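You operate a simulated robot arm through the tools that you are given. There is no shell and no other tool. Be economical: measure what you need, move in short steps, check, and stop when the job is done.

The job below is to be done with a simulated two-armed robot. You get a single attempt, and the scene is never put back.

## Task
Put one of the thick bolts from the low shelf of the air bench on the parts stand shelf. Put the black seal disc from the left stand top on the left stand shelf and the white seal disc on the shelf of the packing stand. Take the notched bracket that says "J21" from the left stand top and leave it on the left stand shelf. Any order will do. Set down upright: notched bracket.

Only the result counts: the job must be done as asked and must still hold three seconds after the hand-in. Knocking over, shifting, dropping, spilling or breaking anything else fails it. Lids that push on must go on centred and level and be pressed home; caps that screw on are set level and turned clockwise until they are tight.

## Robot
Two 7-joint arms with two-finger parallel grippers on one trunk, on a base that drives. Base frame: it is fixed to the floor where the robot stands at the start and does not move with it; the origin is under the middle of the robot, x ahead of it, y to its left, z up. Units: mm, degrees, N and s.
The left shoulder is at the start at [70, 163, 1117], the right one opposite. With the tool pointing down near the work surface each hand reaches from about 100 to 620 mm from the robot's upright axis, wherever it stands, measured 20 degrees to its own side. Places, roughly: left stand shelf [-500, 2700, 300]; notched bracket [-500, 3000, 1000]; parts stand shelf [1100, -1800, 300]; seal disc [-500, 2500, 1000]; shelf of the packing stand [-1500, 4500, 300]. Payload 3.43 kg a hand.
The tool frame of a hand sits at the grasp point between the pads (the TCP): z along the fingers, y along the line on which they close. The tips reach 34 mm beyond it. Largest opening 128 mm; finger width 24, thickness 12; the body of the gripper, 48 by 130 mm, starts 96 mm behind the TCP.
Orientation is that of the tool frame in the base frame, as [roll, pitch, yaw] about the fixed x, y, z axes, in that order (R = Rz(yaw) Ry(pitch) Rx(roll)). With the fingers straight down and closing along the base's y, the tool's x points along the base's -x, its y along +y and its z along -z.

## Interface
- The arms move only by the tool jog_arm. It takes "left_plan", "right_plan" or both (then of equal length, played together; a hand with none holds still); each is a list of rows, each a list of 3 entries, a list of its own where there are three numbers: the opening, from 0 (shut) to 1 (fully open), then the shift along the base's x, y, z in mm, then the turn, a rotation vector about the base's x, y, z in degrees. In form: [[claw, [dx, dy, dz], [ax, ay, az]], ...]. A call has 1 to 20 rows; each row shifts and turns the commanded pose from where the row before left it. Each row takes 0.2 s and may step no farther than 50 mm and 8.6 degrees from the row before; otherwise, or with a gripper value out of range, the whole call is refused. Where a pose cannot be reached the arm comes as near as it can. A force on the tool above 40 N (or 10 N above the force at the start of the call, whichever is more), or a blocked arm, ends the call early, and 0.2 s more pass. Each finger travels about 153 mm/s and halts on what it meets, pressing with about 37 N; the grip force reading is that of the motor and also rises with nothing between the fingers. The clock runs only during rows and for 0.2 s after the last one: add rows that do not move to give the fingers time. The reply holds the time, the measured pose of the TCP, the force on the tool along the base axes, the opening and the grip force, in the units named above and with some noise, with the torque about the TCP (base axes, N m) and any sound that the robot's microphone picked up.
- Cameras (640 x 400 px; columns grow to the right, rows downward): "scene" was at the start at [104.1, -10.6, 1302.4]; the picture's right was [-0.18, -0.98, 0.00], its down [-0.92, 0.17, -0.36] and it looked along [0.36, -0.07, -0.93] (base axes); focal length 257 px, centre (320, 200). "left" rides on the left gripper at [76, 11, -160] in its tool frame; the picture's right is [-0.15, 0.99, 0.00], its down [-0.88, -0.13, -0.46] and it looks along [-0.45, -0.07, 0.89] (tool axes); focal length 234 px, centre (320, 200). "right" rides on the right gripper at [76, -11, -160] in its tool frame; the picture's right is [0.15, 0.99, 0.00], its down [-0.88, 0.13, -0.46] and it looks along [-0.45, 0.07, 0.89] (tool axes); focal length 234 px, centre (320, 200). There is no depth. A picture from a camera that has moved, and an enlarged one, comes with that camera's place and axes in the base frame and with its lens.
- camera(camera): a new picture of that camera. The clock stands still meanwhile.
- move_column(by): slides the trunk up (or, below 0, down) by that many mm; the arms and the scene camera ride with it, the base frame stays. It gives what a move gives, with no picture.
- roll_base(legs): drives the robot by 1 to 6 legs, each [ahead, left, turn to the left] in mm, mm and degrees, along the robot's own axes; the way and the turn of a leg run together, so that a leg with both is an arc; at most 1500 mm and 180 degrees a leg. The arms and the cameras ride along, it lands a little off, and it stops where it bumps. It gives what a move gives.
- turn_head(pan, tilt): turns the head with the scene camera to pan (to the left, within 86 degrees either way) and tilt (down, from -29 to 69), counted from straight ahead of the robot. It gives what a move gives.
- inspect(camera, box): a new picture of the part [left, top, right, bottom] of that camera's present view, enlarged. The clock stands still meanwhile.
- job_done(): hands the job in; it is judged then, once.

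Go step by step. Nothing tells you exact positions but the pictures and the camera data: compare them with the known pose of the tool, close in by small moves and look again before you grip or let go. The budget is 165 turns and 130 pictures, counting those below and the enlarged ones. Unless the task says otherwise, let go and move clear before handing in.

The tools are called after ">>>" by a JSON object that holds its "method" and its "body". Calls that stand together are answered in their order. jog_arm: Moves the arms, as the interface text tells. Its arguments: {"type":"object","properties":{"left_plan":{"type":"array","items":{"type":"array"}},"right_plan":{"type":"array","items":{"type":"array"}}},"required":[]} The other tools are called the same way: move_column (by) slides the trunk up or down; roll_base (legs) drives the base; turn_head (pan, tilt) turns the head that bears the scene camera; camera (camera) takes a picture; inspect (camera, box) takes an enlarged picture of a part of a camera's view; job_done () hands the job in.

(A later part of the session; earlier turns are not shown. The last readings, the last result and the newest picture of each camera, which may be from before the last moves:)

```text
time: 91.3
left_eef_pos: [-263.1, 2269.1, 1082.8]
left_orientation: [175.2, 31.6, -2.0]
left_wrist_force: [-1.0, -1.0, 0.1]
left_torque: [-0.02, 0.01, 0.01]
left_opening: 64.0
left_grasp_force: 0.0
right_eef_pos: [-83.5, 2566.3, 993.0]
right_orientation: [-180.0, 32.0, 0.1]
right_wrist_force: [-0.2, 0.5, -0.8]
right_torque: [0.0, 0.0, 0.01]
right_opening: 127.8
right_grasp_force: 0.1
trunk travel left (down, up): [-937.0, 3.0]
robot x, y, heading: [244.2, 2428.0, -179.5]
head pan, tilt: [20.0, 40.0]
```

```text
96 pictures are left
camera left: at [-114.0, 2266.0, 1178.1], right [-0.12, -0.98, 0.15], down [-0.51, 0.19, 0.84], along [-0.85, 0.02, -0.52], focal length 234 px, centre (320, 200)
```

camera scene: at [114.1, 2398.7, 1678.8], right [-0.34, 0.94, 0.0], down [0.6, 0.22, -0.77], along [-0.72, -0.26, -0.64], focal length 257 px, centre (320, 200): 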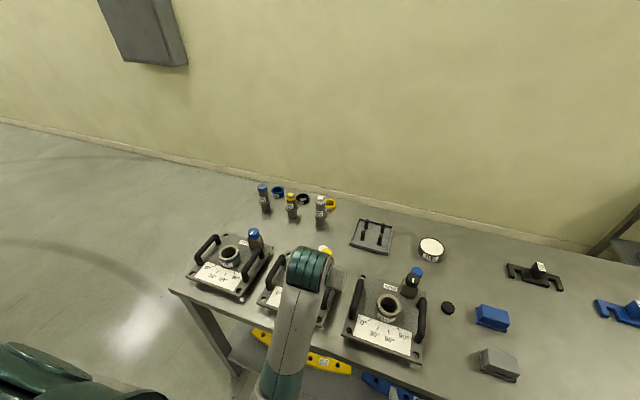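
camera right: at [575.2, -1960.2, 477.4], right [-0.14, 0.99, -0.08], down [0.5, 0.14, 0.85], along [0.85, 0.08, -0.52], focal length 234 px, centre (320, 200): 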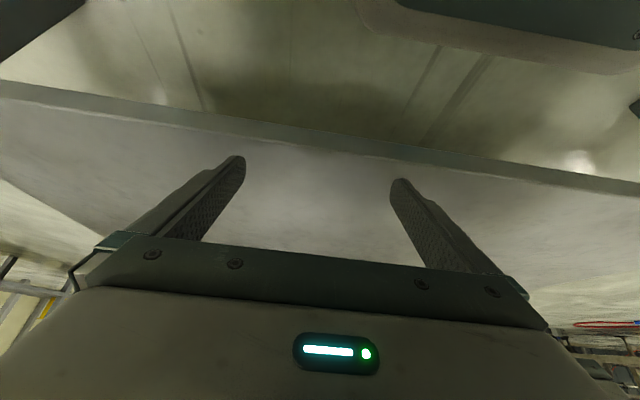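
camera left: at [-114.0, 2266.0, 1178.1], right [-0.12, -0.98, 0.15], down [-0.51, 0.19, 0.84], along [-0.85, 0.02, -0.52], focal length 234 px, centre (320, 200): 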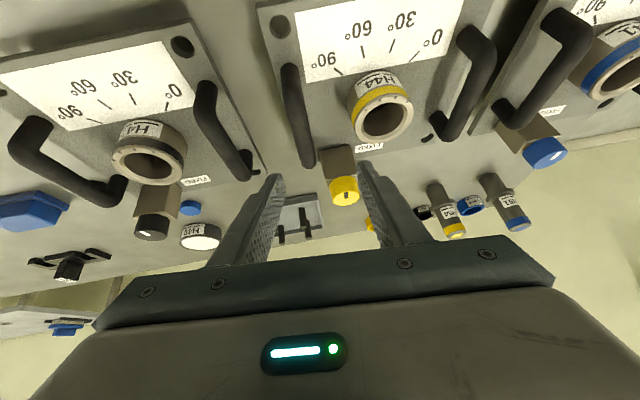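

The tower still hides it. I push the left hand forward over the towers and straighten its roll, then look down.

>>> {"method": "jog_arm", "body": {"left_plan": [[0.5, [-40, 0, 0], [4.1, 0, 0]], [0.5, [-40, 0, 0], [0, 0, 0]], [0.5, [-40, 0, 0], [0, 0, 0]], [0.5, [0, 0, 0], [0, 0, 0]]]}}

>>> {"method": "camera", "body": {"camera": "left"}}

```text
time: 92.3
left_eef_pos: [-386.4, 2267.8, 1083.3]
left_orientation: [-179.8, 31.8, 0.6]
left_wrist_force: [-0.3, 0.1, -0.1]
left_torque: [-0.03, 0.02, -0.02]
left_opening: 64.2
left_grasp_force: 0.0
right_eef_pos: [-83.5, 2565.8, 993.4]
right_orientation: [180.0, 32.0, 0.1]
right_wrist_force: [0.1, 0.2, -0.4]
right_torque: [0.01, 0.01, 0.02]
right_opening: 128.1
right_grasp_force: 0.0
trunk travel left (down, up): [-937.0, 3.0]
robot x, y, heading: [243.1, 2426.0, -180.1]
head pan, tilt: [20.0, 40.0]
```

```text
95 pictures are left
camera left: at [-236.7, 2258.2, 1178.2], right [-0.12, -0.99, 0.07], down [-0.51, 0.12, 0.85], along [-0.85, 0.06, -0.52], focal length 234 px, centre (320, 200)
```

left: 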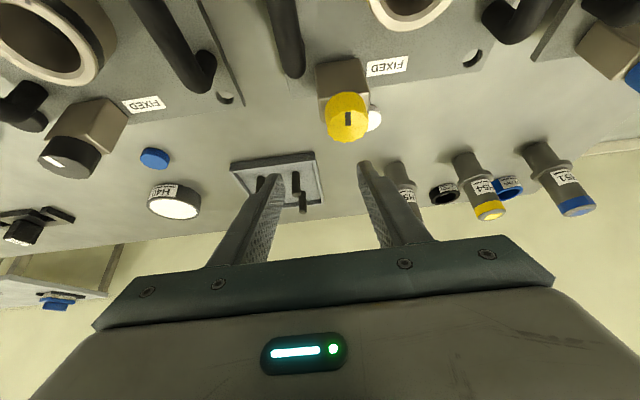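

The white disc is at about [−485, 2186], just behind the yellow tower, so I want a vertical hand there. I turn the left hand vertical here to test reach.

>>> {"method": "jog_arm", "body": {"left_plan": [[0.5, [0, 0, 0], [0, -8, 0]], [0.5, [0, 0, 0], [0, -8, 0]], [0.5, [0, 0, 0], [0, -8, 0]], [0.5, [0, 0, 0], [0, -8, 0]], [0.5, [0, 0, 0], [0, 0, 0]]]}}

>>> {"method": "camera", "body": {"camera": "left"}}

```text
time: 93.2
left_eef_pos: [-396.7, 2179.0, 1062.5]
left_orientation: [173.2, 7.2, 3.7]
left_wrist_force: [-0.8, -0.1, 0.0]
left_torque: [0.02, -0.02, -0.04]
left_opening: 64.0
left_grasp_force: 0.0
left hand out of reach, approached as far as the arm can: row 3, 4
right_eef_pos: [-86.1, 2564.9, 992.2]
right_orientation: [-179.9, 32.0, 0.3]
right_wrist_force: [-1.4, 0.2, -0.4]
right_torque: [-0.01, -0.02, -0.01]
right_opening: 128.0
right_grasp_force: 0.0
trunk travel left (down, up): [-937.0, 3.0]
robot x, y, heading: [243.9, 2427.9, -179.8]
head pan, tilt: [20.0, 40.0]
stopped in row 4 (left hand): the arm was blocked; the commanded pose is now the measured one
```

```text
94 pictures are left
camera left: at [-301.8, 2194.3, 1210.5], right [-0.07, -0.99, 0.13], down [-0.83, 0.13, 0.54], along [-0.55, -0.07, -0.83], focal length 234 px, centre (320, 200)
```

left: 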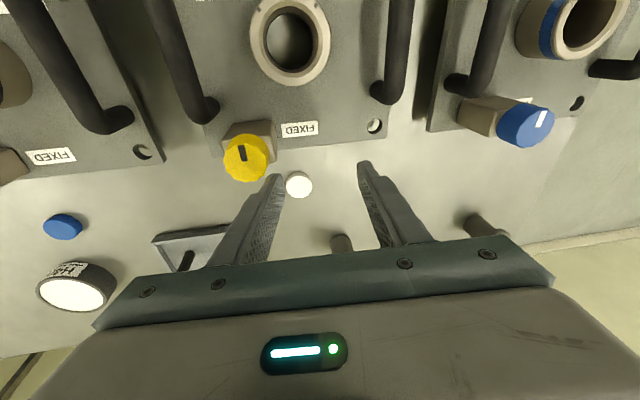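

White disc at about [−480, 2198], and near-vertical works out here. I shift the right hand sideways, then drive closer.

>>> {"method": "jog_arm", "body": {"right_plan": [[0.8, [0, 45, 0], [0, 0, 0]], [0.8, [0, 45, 0], [0, 0, 0]], [0.8, [0, 45, 0], [0, 0, 0]], [0.8, [0, 0, 0], [0, 0, 0]]], "left_plan": [[0.5, [40, 30, 0], [5.8, 0, 0]], [0.5, [20, 0, 0], [0, 0, -2]], [0.5, [0, 0, 0], [0, 0, 0]], [0.5, [0, 0, 0], [0, 0, 0]]]}}

>>> {"method": "roll_base", "body": {"legs": [[0, 65, 0], [95, 0, 0]]}}

>>> {"method": "camera", "body": {"camera": "right"}}

>>> {"method": "camera", "body": {"camera": "left"}}

```text
time: 93.8
left_eef_pos: [-360.3, 2120.3, 1068.3]
left_orientation: [172.4, 9.2, 6.7]
left_wrist_force: [-0.8, 1.3, -1.0]
left_torque: [-0.01, -0.01, 0.02]
left_opening: 64.0
left_grasp_force: 0.1
left hand out of reach, approached as far as the arm can: row 1, 2
right_eef_pos: [-92.3, 2642.2, 977.6]
right_orientation: [179.9, 32.0, 0.1]
right_wrist_force: [-0.2, -0.2, -0.1]
right_torque: [-0.01, -0.01, 0.03]
right_opening: 102.3
right_grasp_force: 0.1
right hand out of reach, approached as far as the arm can: row 1, 2
trunk travel left (down, up): [-937.0, 3.0]
robot x, y, heading: [241.7, 2429.2, -179.6]
head pan, tilt: [20.0, 40.0]
stopped in row 3 (left hand): the arm was blocked; the commanded pose is now the measured one
```

```text
time: 95.5
left_eef_pos: [-452.2, 2051.3, 1067.8]
left_orientation: [172.8, 9.2, 6.6]
left_wrist_force: [0.0, 0.7, 0.4]
left_torque: [0.01, -0.01, -0.02]
left_opening: 63.8
left_grasp_force: 0.1
right_eef_pos: [-183.2, 2575.2, 977.9]
right_orientation: [-179.9, 32.0, 0.2]
right_wrist_force: [0.2, 0.4, -0.6]
right_torque: [-0.01, 0.01, -0.03]
right_opening: 102.3
right_grasp_force: 0.0
trunk travel left (down, up): [-937.0, 3.0]
robot x, y, heading: [147.3, 2361.7, -179.6]
head pan, tilt: [20.0, 40.0]
```

```text
93 pictures are left
camera right: at [-35.6, 2587.1, 1073.6], right [0.13, -0.99, -0.08], down [-0.5, -0.13, 0.85], along [-0.85, -0.07, -0.52], focal length 234 px, centre (320, 200)
```

right: 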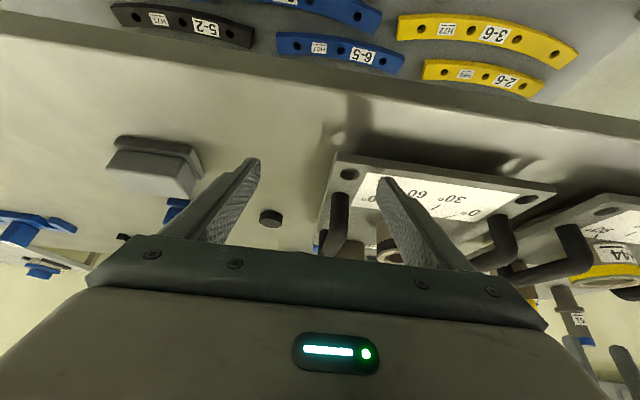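

```text
92 pictures are left
camera left: at [-351.8, 2072.9, 1212.2], right [-0.01, -0.99, 0.15], down [-0.82, 0.09, 0.57], along [-0.58, -0.12, -0.81], focal length 234 px, centre (320, 200)
```

left: 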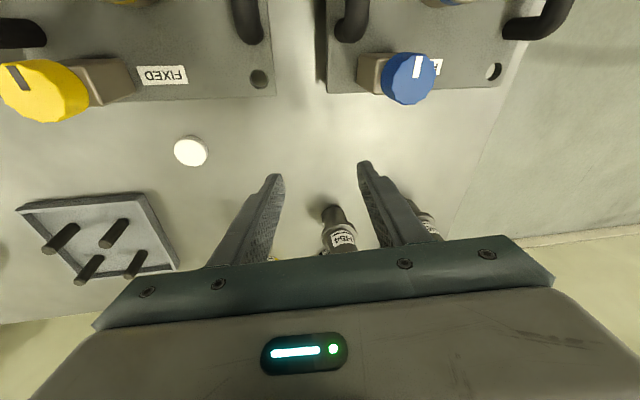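

The white disc fix agrees: [−480, 2200]. I bring the left hand over it, straightened, slightly lower.

>>> {"method": "jog_arm", "body": {"left_plan": [[0.6, [-6, 40, -15], [3.5, 0.4, -3.8]], [0.6, [-6, 40, -15], [3.5, 0.4, -3.8]], [0.6, [-6, 40, 0], [0, 0, 0]], [0.6, [-5, 27, 0], [0, 0, 0]], [0.6, [0, 0, 0], [0, 0, 0]]]}}

>>> {"method": "camera", "body": {"camera": "left"}}

```text
time: 96.7
left_eef_pos: [-493.5, 2106.9, 1055.4]
left_orientation: [173.0, 11.9, 3.7]
left_wrist_force: [-0.6, -0.4, -0.5]
left_torque: [-0.02, -0.01, 0.01]
left_opening: 76.7
left_grasp_force: 0.1
right_eef_pos: [-184.8, 2576.2, 979.0]
right_orientation: [-179.9, 32.1, 0.1]
right_wrist_force: [0.0, 0.0, 0.7]
right_torque: [-0.02, -0.01, -0.03]
right_opening: 102.3
right_grasp_force: 0.1
trunk travel left (down, up): [-937.0, 3.0]
robot x, y, heading: [147.7, 2360.9, -179.7]
head pan, tilt: [20.0, 40.0]
stopped in row 5 (left hand): the arm was blocked; the commanded pose is now the measured one
```

```text
91 pictures are left
camera left: at [-386.0, 2122.1, 1194.8], right [-0.05, -0.99, 0.15], down [-0.78, 0.13, 0.61], along [-0.62, -0.08, -0.78], focal length 234 px, centre (320, 200)
```

left: 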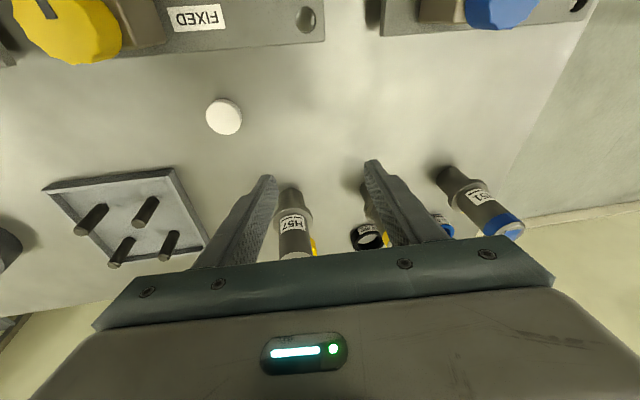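

The block seems to come from being too high; below here is clear (H57 is ~85 mm behind). I lower first, then slide to the disc while levelling the roll.

>>> {"method": "jog_arm", "body": {"left_plan": [[0.6, [8, 0, -25], [0, 0, 0]], [0.6, [4, 0, -25], [2, 0, -1]], [0.6, [2, 20, -10], [3, 0, -1.5]], [0.6, [2, 25, 0], [2, 0, -1]], [0.6, [2, 25, 0], [0, 0, 0]], [0.6, [0, 20, 0], [0, 0, 0]], [0.6, [0, 0, 0], [0, 0, 0]]]}}

>>> {"method": "camera", "body": {"camera": "left"}}

```text
time: 98.5
left_eef_pos: [-496.6, 2130.3, 1011.7]
left_orientation: [175.3, 14.0, 3.4]
left_wrist_force: [-0.1, -0.1, 0.3]
left_torque: [0.03, 0.0, 0.02]
left_opening: 76.7
left_grasp_force: 0.1
right_eef_pos: [-185.2, 2576.9, 978.7]
right_orientation: [-180.0, 32.0, 0.2]
right_wrist_force: [0.3, 1.3, -0.7]
right_torque: [0.0, -0.02, -0.02]
right_opening: 102.7
right_grasp_force: 0.1
trunk travel left (down, up): [-937.0, 3.0]
robot x, y, heading: [150.5, 2364.0, -180.0]
head pan, tilt: [20.0, 40.0]
stopped in row 7 (left hand): the arm was blocked; the commanded pose is now the measured one
```

```text
90 pictures are left
camera left: at [-383.7, 2138.3, 1147.9], right [-0.06, -0.99, 0.11], down [-0.76, 0.12, 0.64], along [-0.65, -0.05, -0.76], focal length 234 px, centre (320, 200)
```

left: 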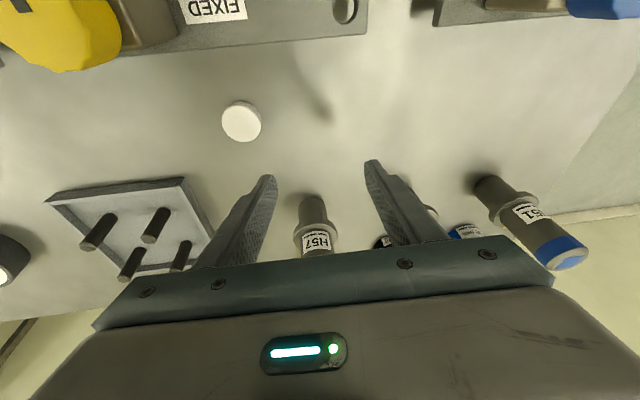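

Blocked again before the sideways move; I check the arm posture with the head camera.

>>> {"method": "turn_head", "body": {"pan": 25, "tilt": 55}}

>>> {"method": "camera", "body": {"camera": "scene"}}

```text
time: 99.2
left_eef_pos: [-496.5, 2130.6, 1011.0]
left_orientation: [175.3, 13.9, 3.4]
left_wrist_force: [-0.5, -0.9, -0.1]
left_torque: [0.02, 0.0, -0.01]
left_opening: 76.7
left_grasp_force: 0.1
right_eef_pos: [-186.0, 2575.6, 977.0]
right_orientation: [180.0, 31.9, 0.1]
right_wrist_force: [0.7, 0.7, -0.1]
right_torque: [0.01, -0.03, -0.04]
right_opening: 102.3
right_grasp_force: 0.0
trunk travel left (down, up): [-937.0, 3.0]
robot x, y, heading: [147.8, 2361.4, -179.7]
head pan, tilt: [25.0, 55.0]
```

```text
89 pictures are left
camera scene: at [32.7, 2331.1, 1657.9], right [-0.43, 0.9, 0.0], down [0.74, 0.35, -0.57], along [-0.52, -0.24, -0.82], focal length 257 px, centre (320, 200)
```

scene: 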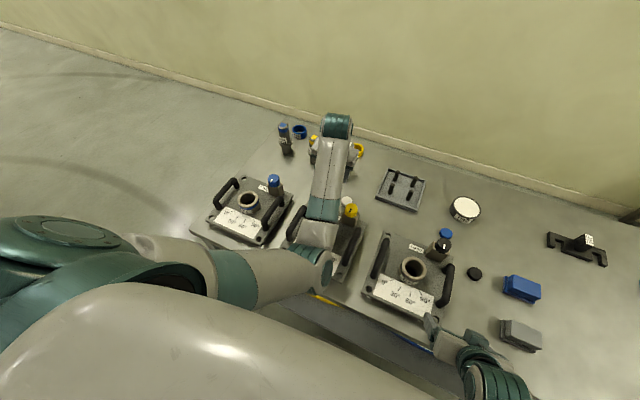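

The posture is natural with the hand ~230 mm to the left, so I shift the base instead: right 69, back 22.

>>> {"method": "roll_base", "body": {"legs": [[-22, -69, 0]]}}

>>> {"method": "camera", "body": {"camera": "left"}}

```text
time: 100.2
left_eef_pos: [-474.4, 2195.0, 1009.3]
left_orientation: [175.4, 13.7, 3.5]
left_wrist_force: [-0.7, -0.3, 0.1]
left_torque: [0.05, -0.04, -0.02]
left_opening: 76.7
left_grasp_force: 0.1
right_eef_pos: [-164.9, 2640.6, 979.1]
right_orientation: [-179.9, 31.9, 0.3]
right_wrist_force: [0.3, -0.7, -1.2]
right_torque: [0.06, 0.0, 0.0]
right_opening: 102.6
right_grasp_force: 0.0
trunk travel left (down, up): [-937.0, 3.0]
robot x, y, heading: [170.1, 2430.0, -179.8]
head pan, tilt: [25.0, 55.0]
```

```text
88 pictures are left
camera left: at [-362.7, 2202.7, 1146.0], right [-0.06, -0.99, 0.11], down [-0.76, 0.12, 0.64], along [-0.65, -0.04, -0.76], focal length 234 px, centre (320, 200)
```

left: 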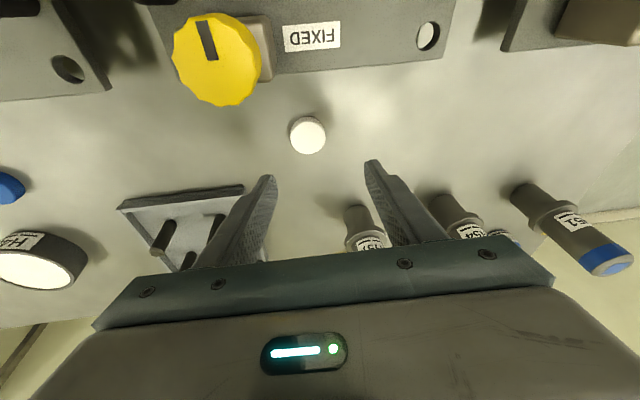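

Aligned with the disc at [−479, 2198]. Lowering to z≈950 and correcting the roll.

>>> {"method": "jog_arm", "body": {"left_plan": [[0.6, [1, 1, -20], [1, 0, -0.5]], [0.6, [1, 1, -20], [2, 0, -1]], [0.6, [0, 1, -20], [1.5, 0, -1]], [0.6, [0, 0, 0], [0, 0, 0]]]}}

>>> {"method": "camera", "body": {"camera": "left"}}

```text
time: 101.2
left_eef_pos: [-472.0, 2198.6, 949.8]
left_orientation: [179.9, 13.6, 2.0]
left_wrist_force: [0.5, -0.5, 0.4]
left_torque: [0.03, 0.01, -0.01]
left_opening: 76.8
left_grasp_force: 0.1
right_eef_pos: [-163.3, 2642.8, 978.8]
right_orientation: [180.0, 32.0, 0.1]
right_wrist_force: [0.4, 0.1, 0.7]
right_torque: [0.01, 0.02, 0.0]
right_opening: 102.1
right_grasp_force: 0.1
trunk travel left (down, up): [-937.0, 3.0]
robot x, y, heading: [169.8, 2427.5, -179.9]
head pan, tilt: [25.0, 55.0]
```

```text
87 pictures are left
camera left: at [-360.3, 2191.6, 1086.9], right [-0.11, -0.99, 0.04], down [-0.75, 0.1, 0.65], along [-0.65, 0.04, -0.76], focal length 234 px, centre (320, 200)
```

left: 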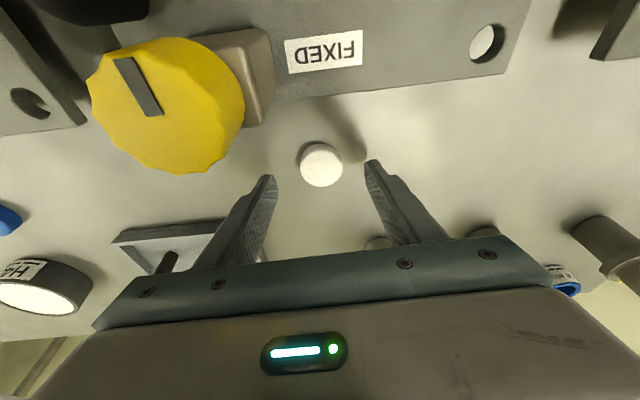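

>>> {"method": "jog_arm", "body": {"left_plan": [[0.6, [0, 0, -10], [0, 0, 0]], [0.6, [0, 0, -8], [0, 0, 0]], [0.6, [0, 0, -5], [0, 0, 0]], [0.6, [0, 0, 0], [0, 0, 0]]]}}

>>> {"method": "inspect", "body": {"camera": "left", "box": [220, 120, 420, 245]}}

```text
time: 102.3
left_eef_pos: [-473.4, 2199.6, 935.5]
left_orientation: [179.9, 14.4, 1.9]
left_wrist_force: [14.9, 0.0, 20.4]
left_torque: [0.83, -0.55, -0.56]
left_opening: 76.7
left_grasp_force: 0.0
right_eef_pos: [-160.9, 2643.8, 979.2]
right_orientation: [-179.9, 32.2, 0.1]
right_wrist_force: [0.0, -0.5, 0.5]
right_torque: [0.02, 0.05, -0.03]
right_opening: 102.7
right_grasp_force: 0.0
trunk travel left (down, up): [-937.0, 3.0]
robot x, y, heading: [169.7, 2427.7, -179.9]
head pan, tilt: [25.0, 55.0]
stopped in row 4 (left hand): the force on the tool passed its limit (the readings are from after the stop); the commanded pose is now the measured one
```

```text
3.20 times, centred on (320, 182) of left
camera zoom: at [-358.2, 2193.0, 1070.7], right [-0.11, -0.99, 0.04], down [-0.74, 0.1, 0.66], along [-0.66, 0.04, -0.75], focal length 749 px, centre (320, 256)
```

zoom: 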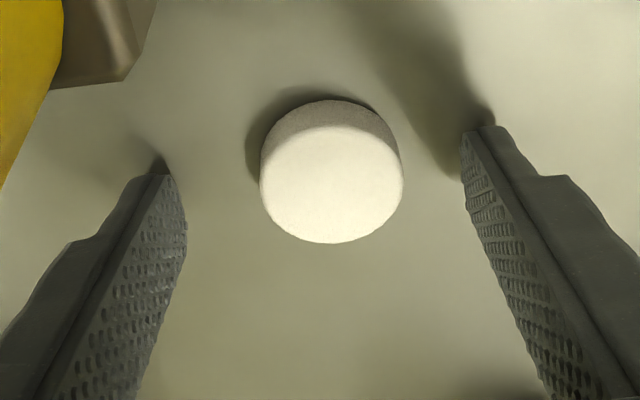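

Table top is at z≈900; disc sits centred between the tips. Up 3 mm and close.

>>> {"method": "jog_arm", "body": {"left_plan": [[0.6, [0, -2, 3], [0, 0, 0]], [0.4, [0, 0, 0], [0, 0, 0]], [0.2, [0, 0, 0], [0, 0, 0]], [0.2, [0, 0, 0], [0, 0, 0]], [0.2, [0, 0, 0], [0, 0, 0]]]}}

>>> {"method": "camera", "body": {"camera": "left"}}

```text
time: 103.5
left_eef_pos: [-475.2, 2199.1, 936.4]
left_orientation: [179.8, 14.2, 1.9]
left_wrist_force: [-2.3, 4.2, 5.8]
left_torque: [0.18, 0.05, 0.0]
left_opening: 35.1
left_grasp_force: 36.9
right_eef_pos: [-164.0, 2644.0, 977.9]
right_orientation: [180.0, 32.0, 0.3]
right_wrist_force: [0.3, 0.4, -0.4]
right_torque: [0.0, 0.0, -0.01]
right_opening: 102.3
right_grasp_force: 0.0
trunk travel left (down, up): [-937.0, 3.0]
robot x, y, heading: [167.2, 2432.3, -179.8]
head pan, tilt: [25.0, 55.0]
```

```text
85 pictures are left
camera left: at [-361.2, 2191.5, 1071.0], right [-0.11, -0.99, 0.04], down [-0.75, 0.11, 0.66], along [-0.66, 0.04, -0.75], focal length 234 px, centre (320, 200)
```

left: 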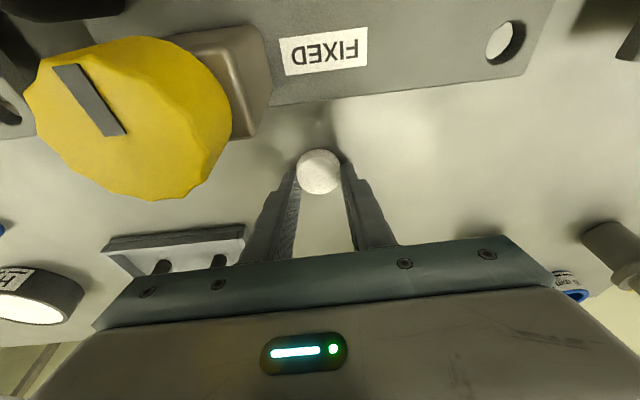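

White disc held (35 mm). Lifting straight up.

>>> {"method": "jog_arm", "body": {"left_plan": [[0.2, [0, 0, 10], [0, 0, 0]], [0.2, [0, 0, 20], [0, 0, 0]], [0.2, [0, 0, 20], [0, 0, 0]], [0.2, [0, 0, 20], [0, 0, 0]], [0.2, [0, 0, 0], [0, 0, 0]]]}}

>>> {"method": "camera", "body": {"camera": "left"}}

>>> {"method": "camera", "body": {"camera": "right"}}

```text
time: 104.7
left_eef_pos: [-475.2, 2198.3, 1006.1]
left_orientation: [179.9, 14.1, 2.0]
left_wrist_force: [-0.2, 0.4, -0.4]
left_torque: [-0.01, -0.01, 0.0]
left_opening: 35.3
left_grasp_force: 37.4
right_eef_pos: [-164.6, 2643.9, 977.8]
right_orientation: [180.0, 32.0, 0.3]
right_wrist_force: [0.3, -0.3, -0.7]
right_torque: [0.02, 0.01, 0.0]
right_opening: 102.5
right_grasp_force: 0.1
trunk travel left (down, up): [-937.0, 3.0]
robot x, y, heading: [169.2, 2430.2, -179.8]
head pan, tilt: [25.0, 55.0]
```

```text
84 pictures are left
camera left: at [-361.6, 2191.5, 1140.6], right [-0.11, -0.99, 0.04], down [-0.75, 0.1, 0.66], along [-0.66, 0.04, -0.75], focal length 234 px, centre (320, 200)
```

left: 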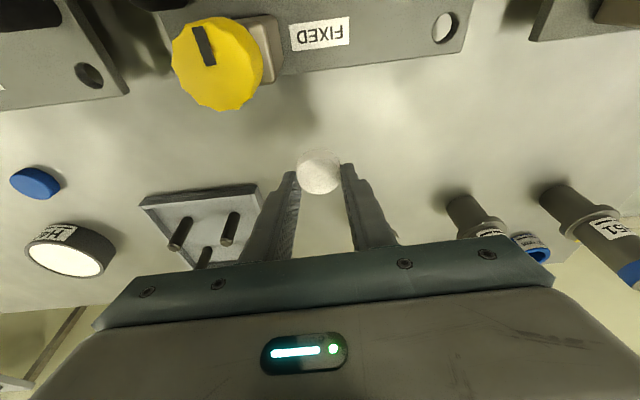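

```text
83 pictures are left
camera right: at [-15.6, 2655.2, 1073.1], right [0.13, -0.99, -0.08], down [-0.51, -0.13, 0.85], along [-0.85, -0.07, -0.52], focal length 234 px, centre (320, 200)
```

right: 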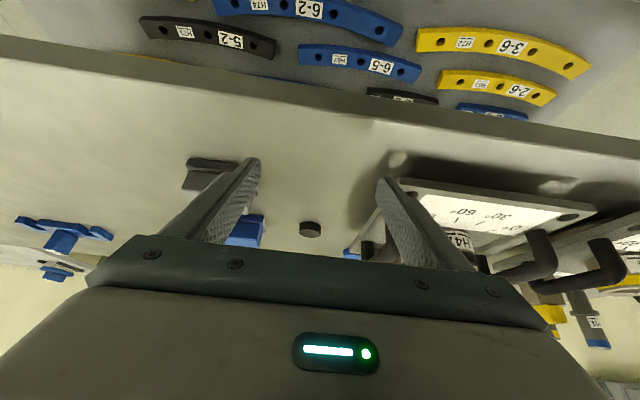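

Black disc at about [−385, 2634]. Moving the right hand forward over it.

>>> {"method": "jog_arm", "body": {"right_plan": [[0.6, [-45, -3, 0], [0, 0, 0]], [0.6, [-45, -3, 0], [0, 0, 0]], [0.6, [-45, -3, -5], [0, 0, 0]], [0.6, [-40, 0, -10], [0, 0, 0]], [0.6, [0, 0, 0], [0, 0, 0]]]}}

>>> {"method": "camera", "body": {"camera": "right"}}

```text
time: 105.9
left_eef_pos: [-474.8, 2198.5, 1006.2]
left_orientation: [179.9, 14.2, 2.0]
left_wrist_force: [-0.2, 0.0, -0.3]
left_torque: [-0.02, 0.03, 0.02]
left_opening: 36.0
left_grasp_force: 36.4
right_eef_pos: [-338.1, 2631.6, 964.3]
right_orientation: [180.0, 32.0, 0.2]
right_wrist_force: [-1.7, 0.0, -0.2]
right_torque: [-0.03, -0.02, 0.01]
right_opening: 76.7
right_grasp_force: 0.1
trunk travel left (down, up): [-937.0, 3.0]
robot x, y, heading: [171.1, 2429.4, -179.7]
head pan, tilt: [25.0, 55.0]
```

```text
82 pictures are left
camera right: at [-189.2, 2643.5, 1058.2], right [0.13, -0.99, -0.08], down [-0.5, -0.13, 0.85], along [-0.85, -0.07, -0.52], focal length 234 px, centre (320, 200)
```

right: 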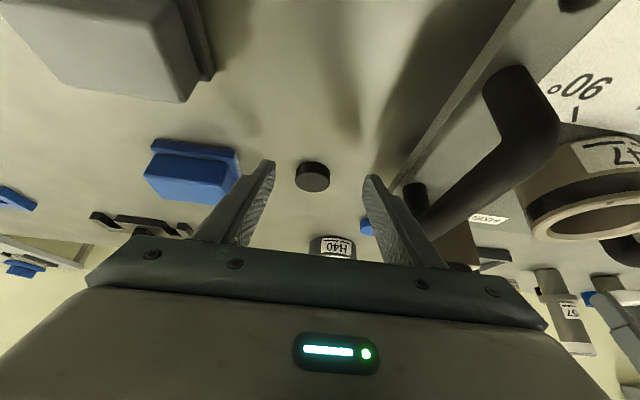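

Disc at [−385, 2637]. Closing in and down.

>>> {"method": "jog_arm", "body": {"right_plan": [[0.6, [-15, 3, -8], [0, 0, 0]], [0.6, [-15, 2, -8], [0, 0, 0]], [0.6, [0, 0, -6], [0, 0, 0]], [0.6, [0, 0, -2], [0, 0, 0]], [0.6, [0, 0, 0], [0, 0, 0]]]}}

>>> {"method": "inspect", "body": {"camera": "right", "box": [220, 120, 420, 245]}}

```text
time: 107.1
left_eef_pos: [-475.6, 2197.8, 1005.3]
left_orientation: [179.9, 14.1, 1.9]
left_wrist_force: [-0.2, 0.1, 0.4]
left_torque: [0.0, 0.0, -0.01]
left_opening: 36.1
left_grasp_force: 36.9
right_eef_pos: [-368.0, 2640.6, 938.9]
right_orientation: [-180.0, 32.0, 0.3]
right_wrist_force: [0.2, 0.2, -0.5]
right_torque: [-0.02, -0.03, -0.04]
right_opening: 76.7
right_grasp_force: 0.0
trunk travel left (down, up): [-937.0, 3.0]
robot x, y, heading: [169.3, 2431.4, -180.0]
head pan, tilt: [25.0, 55.0]
```

```text
3.20 times, centred on (320, 182) of right
camera zoom: at [-220.6, 2651.8, 1034.2], right [0.13, -0.99, -0.08], down [-0.51, -0.13, 0.85], along [-0.85, -0.07, -0.52], focal length 749 px, centre (320, 256)
```

zoom: 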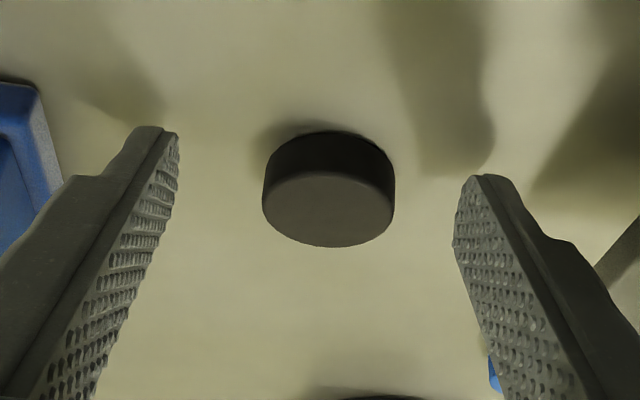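

>>> {"method": "jog_arm", "body": {"right_plan": [[0.6, [-4, -2, 0], [0, 0, 0]], [0.4, [0, 0, 0], [0, 0, 0]], [0.2, [0, 0, 0], [0, 0, 0]], [0.2, [0, 0, 0], [0, 0, 0]], [0.2, [0, 0, 0], [0, 0, 0]], [0.2, [0, 0, 15], [0, 0, 0]], [0.2, [0, 0, 25], [0, 0, 0]], [0.2, [0, 0, 0], [0, 0, 0]]]}}

>>> {"method": "camera", "body": {"camera": "right"}}

```text
time: 108.9
left_eef_pos: [-475.1, 2198.5, 1005.2]
left_orientation: [179.9, 14.1, 2.0]
left_wrist_force: [0.7, -0.7, -0.7]
left_torque: [-0.04, -0.03, 0.02]
left_opening: 36.0
left_grasp_force: 37.2
right_eef_pos: [-373.1, 2637.2, 979.6]
right_orientation: [179.9, 32.0, 0.2]
right_wrist_force: [-0.2, 0.1, -0.2]
right_torque: [0.01, 0.01, -0.02]
right_opening: 34.8
right_grasp_force: 36.8
trunk travel left (down, up): [-937.0, 3.0]
robot x, y, heading: [172.2, 2430.3, -179.8]
head pan, tilt: [25.0, 55.0]
```

```text
80 pictures are left
camera right: at [-224.4, 2648.6, 1074.7], right [0.13, -0.99, -0.08], down [-0.51, -0.13, 0.85], along [-0.85, -0.07, -0.52], focal length 234 px, centre (320, 200)
```

right: 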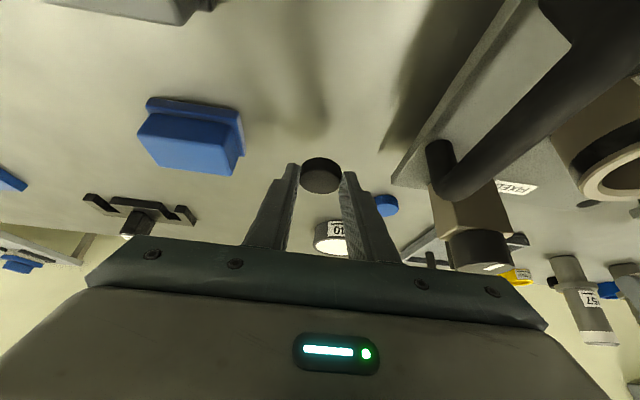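

Both discs held. The left hand must clear the yellow knob (top ~1005) before backing out, so I raise it.

>>> {"method": "jog_arm", "body": {"left_plan": [[0.2, [0, 0, 15], [0, 0, 0]], [0.2, [0, 0, 15], [0, 0, 0]], [0.2, [0, 0, 15], [0, 0, 0]], [0.2, [0, 0, 15], [0, 0, 0]], [0.2, [0, 0, 0], [0, 0, 0]]]}}

>>> {"method": "camera", "body": {"camera": "left"}}

```text
time: 110.1
left_eef_pos: [-474.8, 2200.0, 1066.2]
left_orientation: [179.9, 14.1, 1.9]
left_wrist_force: [0.0, 0.0, -0.4]
left_torque: [-0.01, 0.0, 0.0]
left_opening: 35.6
left_grasp_force: 37.6
right_eef_pos: [-373.5, 2636.1, 979.4]
right_orientation: [-180.0, 31.9, 0.2]
right_wrist_force: [0.3, -0.8, -0.4]
right_torque: [-0.01, 0.01, -0.01]
right_opening: 34.7
right_grasp_force: 37.1
trunk travel left (down, up): [-937.0, 3.0]
robot x, y, heading: [171.9, 2427.8, -179.8]
head pan, tilt: [25.0, 55.0]
```

```text
79 pictures are left
camera left: at [-361.4, 2192.8, 1200.8], right [-0.11, -0.99, 0.04], down [-0.75, 0.1, 0.66], along [-0.66, 0.04, -0.75], focal length 234 px, centre (320, 200)
```

left: 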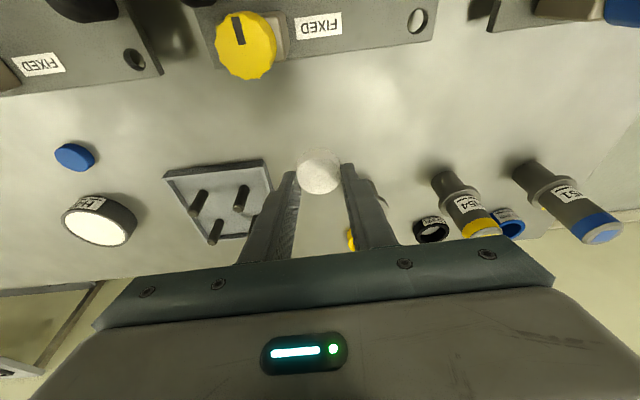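

Clear now. I back straight out, then lower the trunk and look at the shelf.

>>> {"method": "roll_base", "body": {"legs": [[-560, 0, 0], [0, -255, 0]]}}

>>> {"method": "move_column", "body": {"by": -560}}

>>> {"method": "turn_head", "body": {"pan": -10, "tilt": 40}}

>>> {"method": "camera", "body": {"camera": "scene"}}

>>> {"method": "camera", "body": {"camera": "right"}}

```text
time: 114.8
left_eef_pos: [77.0, 2462.1, 1065.0]
left_orientation: [179.9, 14.0, 1.9]
left_wrist_force: [0.2, 0.1, -0.8]
left_torque: [0.0, 0.0, -0.02]
left_opening: 35.9
left_grasp_force: 37.0
right_eef_pos: [181.1, 2898.1, 980.7]
right_orientation: [179.9, 32.0, 0.0]
right_wrist_force: [0.2, -1.4, 0.0]
right_torque: [-0.03, 0.0, 0.01]
right_opening: 34.9
right_grasp_force: 36.7
trunk travel left (down, up): [-937.0, 3.0]
robot x, y, heading: [724.1, 2692.1, -179.9]
head pan, tilt: [25.0, 55.0]
```

```text
refused: -560 is not a number from -400 to 400
```

```text
time: 115.8
left_eef_pos: [77.3, 2462.0, 1066.1]
left_orientation: [179.9, 14.1, 1.9]
left_wrist_force: [-0.1, 0.7, 0.0]
left_torque: [0.02, 0.01, 0.01]
left_opening: 35.8
left_grasp_force: 37.0
right_eef_pos: [181.5, 2898.3, 980.1]
right_orientation: [180.0, 32.0, 0.0]
right_wrist_force: [0.8, 0.2, -0.7]
right_torque: [0.02, 0.0, 0.01]
right_opening: 35.1
right_grasp_force: 36.9
trunk travel left (down, up): [-937.0, 3.0]
robot x, y, heading: [728.8, 2690.0, -179.9]
head pan, tilt: [-10.0, 40.0]
```

```text
78 pictures are left
camera scene: at [589.0, 2703.7, 1678.5], right [0.17, 0.99, 0.0], down [0.63, -0.11, -0.77], along [-0.75, 0.13, -0.64], focal length 257 px, centre (320, 200)
```

scene: 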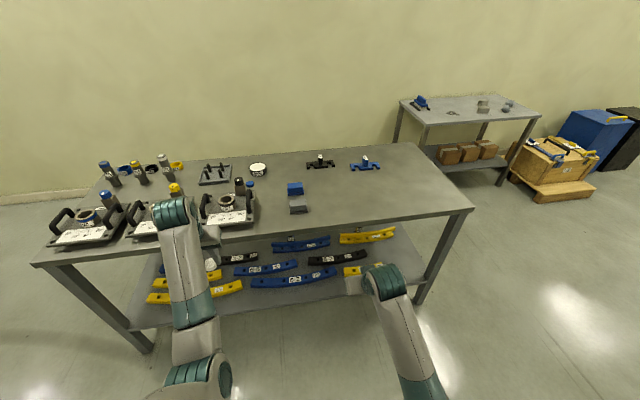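

```text
77 pictures are left
camera right: at [329.5, 2909.7, 1074.6], right [0.12, -0.99, -0.08], down [-0.51, -0.13, 0.85], along [-0.85, -0.07, -0.52], focal length 234 px, centre (320, 200)
```

right: 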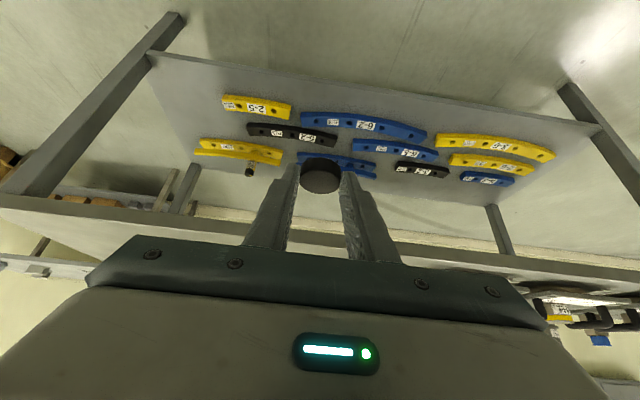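

Column moves are limited to 400 each. I lower in two steps, well clear of the stand.

>>> {"method": "move_column", "body": {"by": -400}}

>>> {"method": "move_column", "body": {"by": -180}}

>>> {"method": "camera", "body": {"camera": "right"}}

>>> {"method": "camera", "body": {"camera": "scene"}}

```text
time: 119.6
left_eef_pos: [77.0, 2462.2, 664.9]
left_orientation: [179.9, 14.1, 1.9]
left_wrist_force: [-0.3, 0.7, -0.6]
left_torque: [-0.03, 0.02, 0.01]
left_opening: 35.8
left_grasp_force: 37.1
right_eef_pos: [181.4, 2898.3, 579.6]
right_orientation: [179.9, 32.0, 0.0]
right_wrist_force: [0.6, -0.9, -0.2]
right_torque: [0.02, 0.01, 0.0]
right_opening: 35.5
right_grasp_force: 36.9
trunk travel left (down, up): [-537.0, 403.0]
robot x, y, heading: [725.9, 2689.6, -179.8]
head pan, tilt: [-10.0, 40.0]
```

```text
time: 121.6
left_eef_pos: [77.8, 2461.2, 486.0]
left_orientation: [179.9, 14.2, 1.9]
left_wrist_force: [-0.7, 0.5, 0.4]
left_torque: [-0.02, 0.02, -0.03]
left_opening: 35.7
left_grasp_force: 37.0
right_eef_pos: [182.2, 2899.0, 399.0]
right_orientation: [-180.0, 32.1, 0.0]
right_wrist_force: [-0.4, -0.5, -0.4]
right_torque: [-0.03, -0.01, -0.01]
right_opening: 35.9
right_grasp_force: 36.8
trunk travel left (down, up): [-357.0, 583.0]
robot x, y, heading: [723.6, 2694.0, -179.8]
head pan, tilt: [-10.0, 40.0]
```

```text
76 pictures are left
camera right: at [329.7, 2910.2, 494.6], right [0.12, -0.99, -0.08], down [-0.51, -0.13, 0.85], along [-0.85, -0.07, -0.52], focal length 234 px, centre (320, 200)
```

right: 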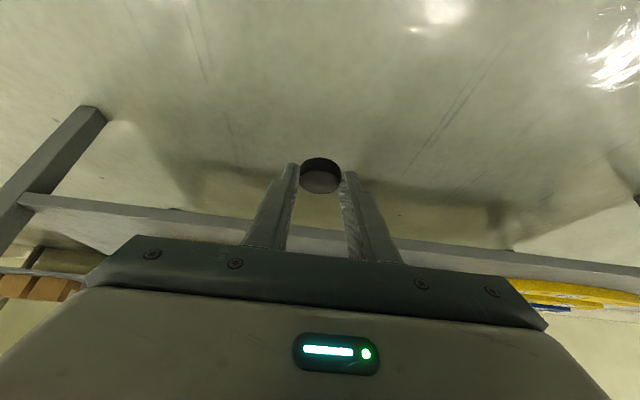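

```text
75 pictures are left
camera scene: at [589.2, 2704.6, 1098.6], right [0.17, 0.98, 0.0], down [0.63, -0.11, -0.77], along [-0.75, 0.13, -0.64], focal length 257 px, centre (320, 200)
```

scene: 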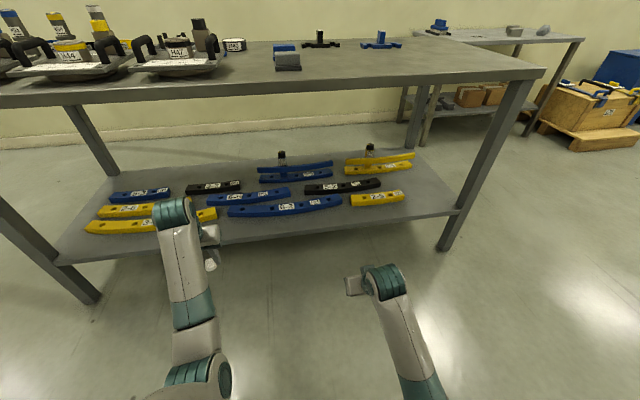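

Shelf surface ≈297, front edge x≈−155, free strip in front of the arcs ~115 mm deep. I drive in so the black disc is over the strip.

>>> {"method": "roll_base", "body": {"legs": [[372, 0, 0]]}}

>>> {"method": "camera", "body": {"camera": "right"}}

>>> {"method": "camera", "body": {"camera": "left"}}

```text
time: 123.9
left_eef_pos: [-290.5, 2466.9, 485.5]
left_orientation: [179.9, 14.2, 1.6]
left_wrist_force: [-1.0, -0.3, 0.4]
left_torque: [0.0, -0.02, 0.01]
left_opening: 35.7
left_grasp_force: 36.9
right_eef_pos: [-184.2, 2902.1, 399.8]
right_orientation: [-180.0, 32.0, -0.3]
right_wrist_force: [-0.1, -1.3, -0.8]
right_torque: [0.0, -0.01, -0.01]
right_opening: 36.0
right_grasp_force: 37.3
trunk travel left (down, up): [-357.0, 583.0]
robot x, y, heading: [354.7, 2689.8, 180.0]
head pan, tilt: [-10.0, 40.0]
```

```text
74 pictures are left
camera right: at [-36.0, 2912.9, 494.3], right [0.12, -0.99, -0.08], down [-0.51, -0.13, 0.85], along [-0.85, -0.06, -0.52], focal length 234 px, centre (320, 200)
```

right: 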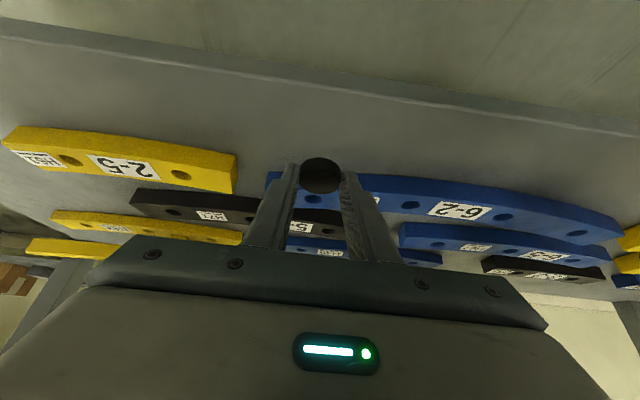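

```text
73 pictures are left
camera left: at [-177.0, 2458.3, 620.4], right [-0.11, -0.99, 0.04], down [-0.75, 0.11, 0.66], along [-0.66, 0.05, -0.75], focal length 234 px, centre (320, 200)
```

left: 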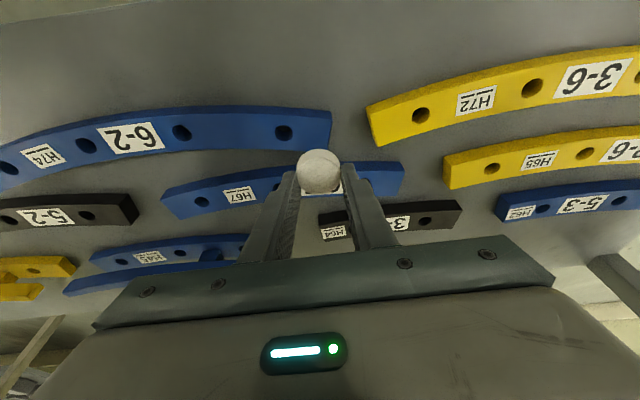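

Strip directly below is clear. Lowering the black disc.

>>> {"method": "jog_arm", "body": {"right_plan": [[0.2, [-5, 0, -20], [0, 0, 0]], [0.2, [-5, 0, -20], [0, 0, 0]], [0.2, [0, 0, -12], [0, 0, 0]], [0.2, [0, 0, -6], [0, 0, 0]], [0.2, [0, 0, -2], [0, 0, 0]], [0.2, [0, 0, 0], [0, 0, 0]]]}}

>>> {"method": "inspect", "body": {"camera": "right", "box": [200, 80, 440, 230]}}

```text
time: 125.3
left_eef_pos: [-290.3, 2466.0, 485.4]
left_orientation: [179.9, 14.1, 1.6]
left_wrist_force: [0.4, -0.7, -0.6]
left_torque: [-0.01, 0.02, 0.0]
left_opening: 35.8
left_grasp_force: 37.1
right_eef_pos: [-193.3, 2902.0, 339.1]
right_orientation: [-180.0, 32.0, -0.3]
right_wrist_force: [-0.5, -0.5, -0.7]
right_torque: [0.01, 0.01, 0.0]
right_opening: 35.7
right_grasp_force: 37.3
trunk travel left (down, up): [-357.0, 583.0]
robot x, y, heading: [352.9, 2691.6, 179.8]
head pan, tilt: [-10.0, 40.0]
```

```text
2.67 times, centred on (320, 155) of right
camera zoom: at [-45.5, 2912.5, 434.8], right [0.12, -0.99, -0.08], down [-0.51, -0.13, 0.85], along [-0.85, -0.06, -0.52], focal length 624 px, centre (320, 320)
```

zoom: 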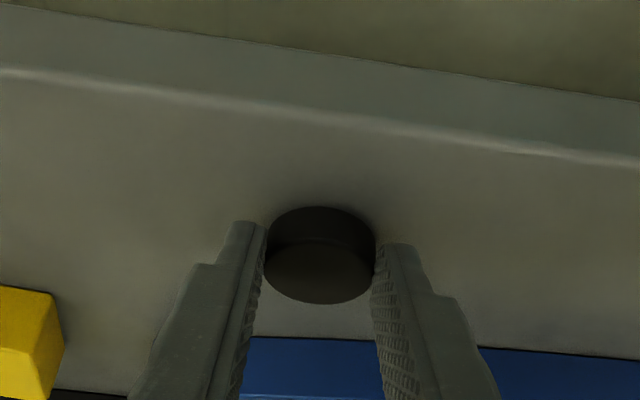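

>>> {"method": "jog_arm", "body": {"right_plan": [[0.2, [0, 0, -1.5], [0, 0, 0]], [0.2, [0, 0, -1.5], [0, 0, 0]], [0.2, [0, 0, 0], [0, 0, 0]]]}}

```text
time: 126.1
left_eef_pos: [-290.1, 2466.7, 486.2]
left_orientation: [180.0, 14.2, 1.6]
left_wrist_force: [0.0, 0.1, 0.5]
left_torque: [0.01, -0.06, -0.02]
left_opening: 35.6
left_grasp_force: 36.3
right_eef_pos: [-194.1, 2902.8, 339.5]
right_orientation: [179.9, 32.3, -0.4]
right_wrist_force: [3.3, -2.5, 16.4]
right_torque: [0.05, 0.23, 0.07]
right_opening: 36.0
right_grasp_force: 37.3
trunk travel left (down, up): [-357.0, 583.0]
robot x, y, heading: [357.6, 2687.2, 179.9]
head pan, tilt: [-10.0, 40.0]
```

Contact at 16 N: the disc rests on the shelf. I release and lift clear.

>>> {"method": "jog_arm", "body": {"right_plan": [[0.2, [0, 0, 1.5], [0, 0, 0]], [0.35, [0, 0, 0], [0, 0, 0]], [0.5, [0, 0, 0], [0, 0, 0]], [0.5, [0, 0, 0], [0, 0, 0]], [0.5, [0, 0, 15], [0, 0, 0]], [0.5, [3, 0, 25], [0, 0, 0]], [0.5, [5, 0, 20], [0, 0, 0]], [0.5, [0, 0, 0], [0, 0, 0]]]}}

>>> {"method": "camera", "body": {"camera": "right"}}

```text
time: 127.9
left_eef_pos: [-290.1, 2466.8, 486.0]
left_orientation: [179.8, 14.2, 1.6]
left_wrist_force: [0.3, -0.5, -0.6]
left_torque: [0.01, 0.01, -0.01]
left_opening: 35.8
left_grasp_force: 37.4
right_eef_pos: [-186.4, 2901.2, 398.8]
right_orientation: [179.9, 32.0, -0.2]
right_wrist_force: [-0.1, -0.8, 0.1]
right_torque: [0.01, -0.02, 0.02]
right_opening: 63.9
right_grasp_force: 0.0
trunk travel left (down, up): [-357.0, 583.0]
robot x, y, heading: [358.4, 2688.6, 179.8]
head pan, tilt: [-10.0, 40.0]
```

```text
71 pictures are left
camera right: at [-37.4, 2911.5, 493.3], right [0.12, -0.99, -0.08], down [-0.51, -0.13, 0.85], along [-0.85, -0.06, -0.52], focal length 234 px, centre (320, 200)
```

right: 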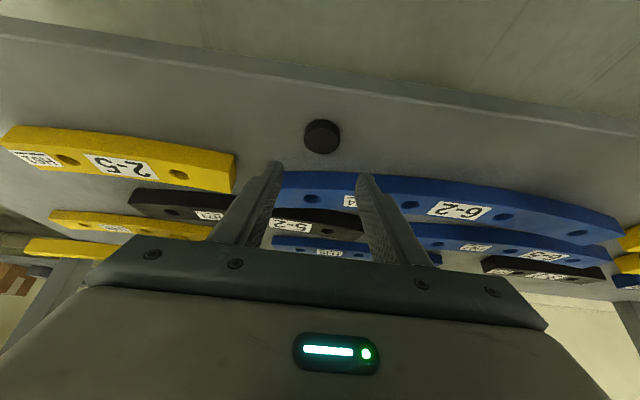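

Black disc done. Now back out, raise the trunk, and line up on the J21 bracket (~[−570, 3160]).

>>> {"method": "roll_base", "body": {"legs": [[-360, 0, 0], [0, -266, 0]]}}

>>> {"method": "move_column", "body": {"by": 400}}

>>> {"method": "move_column", "body": {"by": 180}}

>>> {"method": "roll_base", "body": {"legs": [[400, 0, 0]]}}

>>> {"method": "camera", "body": {"camera": "right"}}

```text
time: 131.8
left_eef_pos: [78.2, 2733.1, 485.2]
left_orientation: [179.8, 14.1, 1.4]
left_wrist_force: [-0.5, -0.5, 0.2]
left_torque: [-0.03, 0.01, 0.05]
left_opening: 35.7
left_grasp_force: 36.9
right_eef_pos: [185.1, 3167.0, 399.2]
right_orientation: [179.9, 31.9, -0.6]
right_wrist_force: [-0.9, 0.1, -0.1]
right_torque: [0.0, 0.03, -0.01]
right_opening: 64.1
right_grasp_force: 0.2
trunk travel left (down, up): [-357.0, 583.0]
robot x, y, heading: [725.1, 2954.7, 179.2]
head pan, tilt: [-10.0, 40.0]
```

```text
time: 135.6
left_eef_pos: [79.0, 2733.2, 885.8]
left_orientation: [180.0, 14.1, 1.3]
left_wrist_force: [-0.2, 0.0, -1.1]
left_torque: [0.0, -0.04, 0.0]
left_opening: 35.7
left_grasp_force: 36.3
right_eef_pos: [184.6, 3167.7, 798.4]
right_orientation: [179.9, 32.1, -0.6]
right_wrist_force: [-0.5, -0.2, -0.8]
right_torque: [-0.01, -0.01, 0.01]
right_opening: 64.0
right_grasp_force: 0.1
trunk travel left (down, up): [-757.0, 183.0]
robot x, y, heading: [730.3, 2957.0, 179.2]
head pan, tilt: [-10.0, 40.0]
```

```text
time: 137.6
left_eef_pos: [78.2, 2732.6, 1065.6]
left_orientation: [180.0, 14.2, 1.3]
left_wrist_force: [0.1, 0.0, -0.6]
left_torque: [-0.03, 0.02, 0.01]
left_opening: 35.8
left_grasp_force: 36.6
right_eef_pos: [183.4, 3167.3, 977.4]
right_orientation: [179.9, 32.1, -0.5]
right_wrist_force: [0.4, 0.0, -0.4]
right_torque: [0.0, 0.02, -0.01]
right_opening: 63.9
right_grasp_force: 0.0
trunk travel left (down, up): [-937.0, 3.0]
robot x, y, heading: [727.8, 2953.8, 179.5]
head pan, tilt: [-10.0, 40.0]
```

```text
time: 140.2
left_eef_pos: [-330.3, 2745.9, 1066.1]
left_orientation: [179.8, 14.2, 0.6]
left_wrist_force: [0.4, -0.2, -0.5]
left_torque: [-0.01, 0.03, -0.01]
left_opening: 35.7
left_grasp_force: 37.0
right_eef_pos: [-218.7, 3178.7, 978.3]
right_orientation: [179.9, 32.0, -1.1]
right_wrist_force: [0.4, 0.5, -1.0]
right_torque: [-0.01, 0.0, 0.0]
right_opening: 64.1
right_grasp_force: 0.1
trunk travel left (down, up): [-937.0, 3.0]
robot x, y, heading: [323.6, 2960.2, 179.1]
head pan, tilt: [-10.0, 40.0]
```

```text
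70 pictures are left
camera right: at [-70.2, 3187.0, 1073.4], right [0.11, -0.99, -0.08], down [-0.51, -0.12, 0.85], along [-0.86, -0.05, -0.52], focal length 234 px, centre (320, 200)
```

right: 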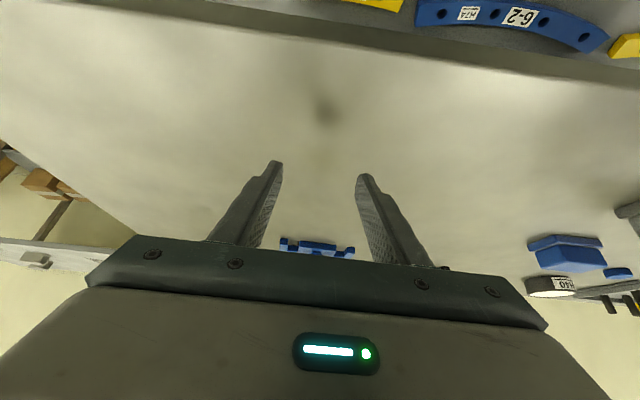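

Bracket centre line y≈3158. Driving 100 closer with a small heading fix.

>>> {"method": "roll_base", "body": {"legs": [[110, 0, 0.8]]}}

>>> {"method": "camera", "body": {"camera": "right"}}

>>> {"method": "turn_head", "body": {"pan": -20, "tilt": 40}}

>>> {"method": "camera", "body": {"camera": "scene"}}

```text
time: 141.3
left_eef_pos: [-436.5, 2737.1, 1066.4]
left_orientation: [179.8, 14.1, 1.6]
left_wrist_force: [-0.3, -0.3, 0.0]
left_torque: [-0.02, 0.02, 0.01]
left_opening: 35.8
left_grasp_force: 37.2
right_eef_pos: [-331.2, 3173.5, 977.8]
right_orientation: [179.9, 32.0, -0.2]
right_wrist_force: [0.0, 1.0, 0.7]
right_torque: [0.04, -0.01, 0.03]
right_opening: 64.3
right_grasp_force: 0.3
trunk travel left (down, up): [-937.0, 3.0]
robot x, y, heading: [207.1, 2966.3, 179.6]
head pan, tilt: [-10.0, 40.0]
```

```text
69 pictures are left
camera right: at [-182.5, 3182.6, 1073.5], right [0.12, -0.99, -0.08], down [-0.51, -0.13, 0.85], along [-0.85, -0.06, -0.52], focal length 234 px, centre (320, 200)
```

right: 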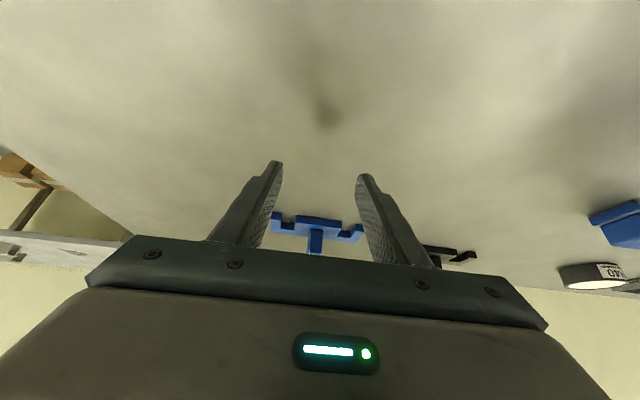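

```text
time: 142.1
left_eef_pos: [-436.3, 2736.3, 1064.0]
left_orientation: [179.9, 14.0, 1.6]
left_wrist_force: [-1.6, -0.9, 0.2]
left_torque: [-0.01, -0.01, 0.01]
left_opening: 35.9
left_grasp_force: 36.6
right_eef_pos: [-333.0, 3172.6, 977.8]
right_orientation: [179.9, 31.9, -0.4]
right_wrist_force: [-0.3, -0.4, -0.1]
right_torque: [0.02, -0.01, -0.03]
right_opening: 63.9
right_grasp_force: 0.1
trunk travel left (down, up): [-937.0, 3.0]
robot x, y, heading: [215.9, 2959.8, 179.8]
head pan, tilt: [-20.0, 40.0]
```

```text
68 pictures are left
camera scene: at [78.2, 2991.1, 1678.4], right [0.35, 0.94, 0.0], down [0.6, -0.22, -0.77], along [-0.72, 0.26, -0.64], focal length 257 px, centre (320, 200)
```

scene: 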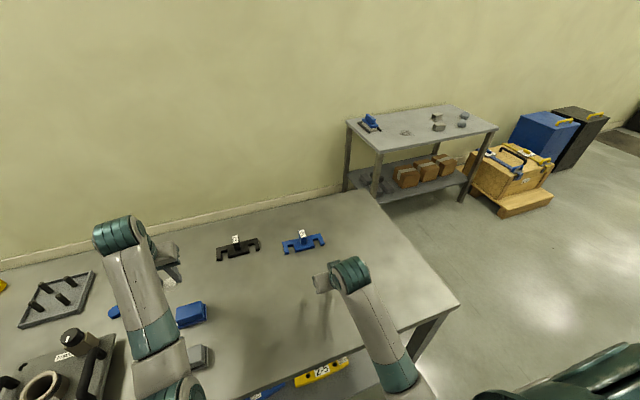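

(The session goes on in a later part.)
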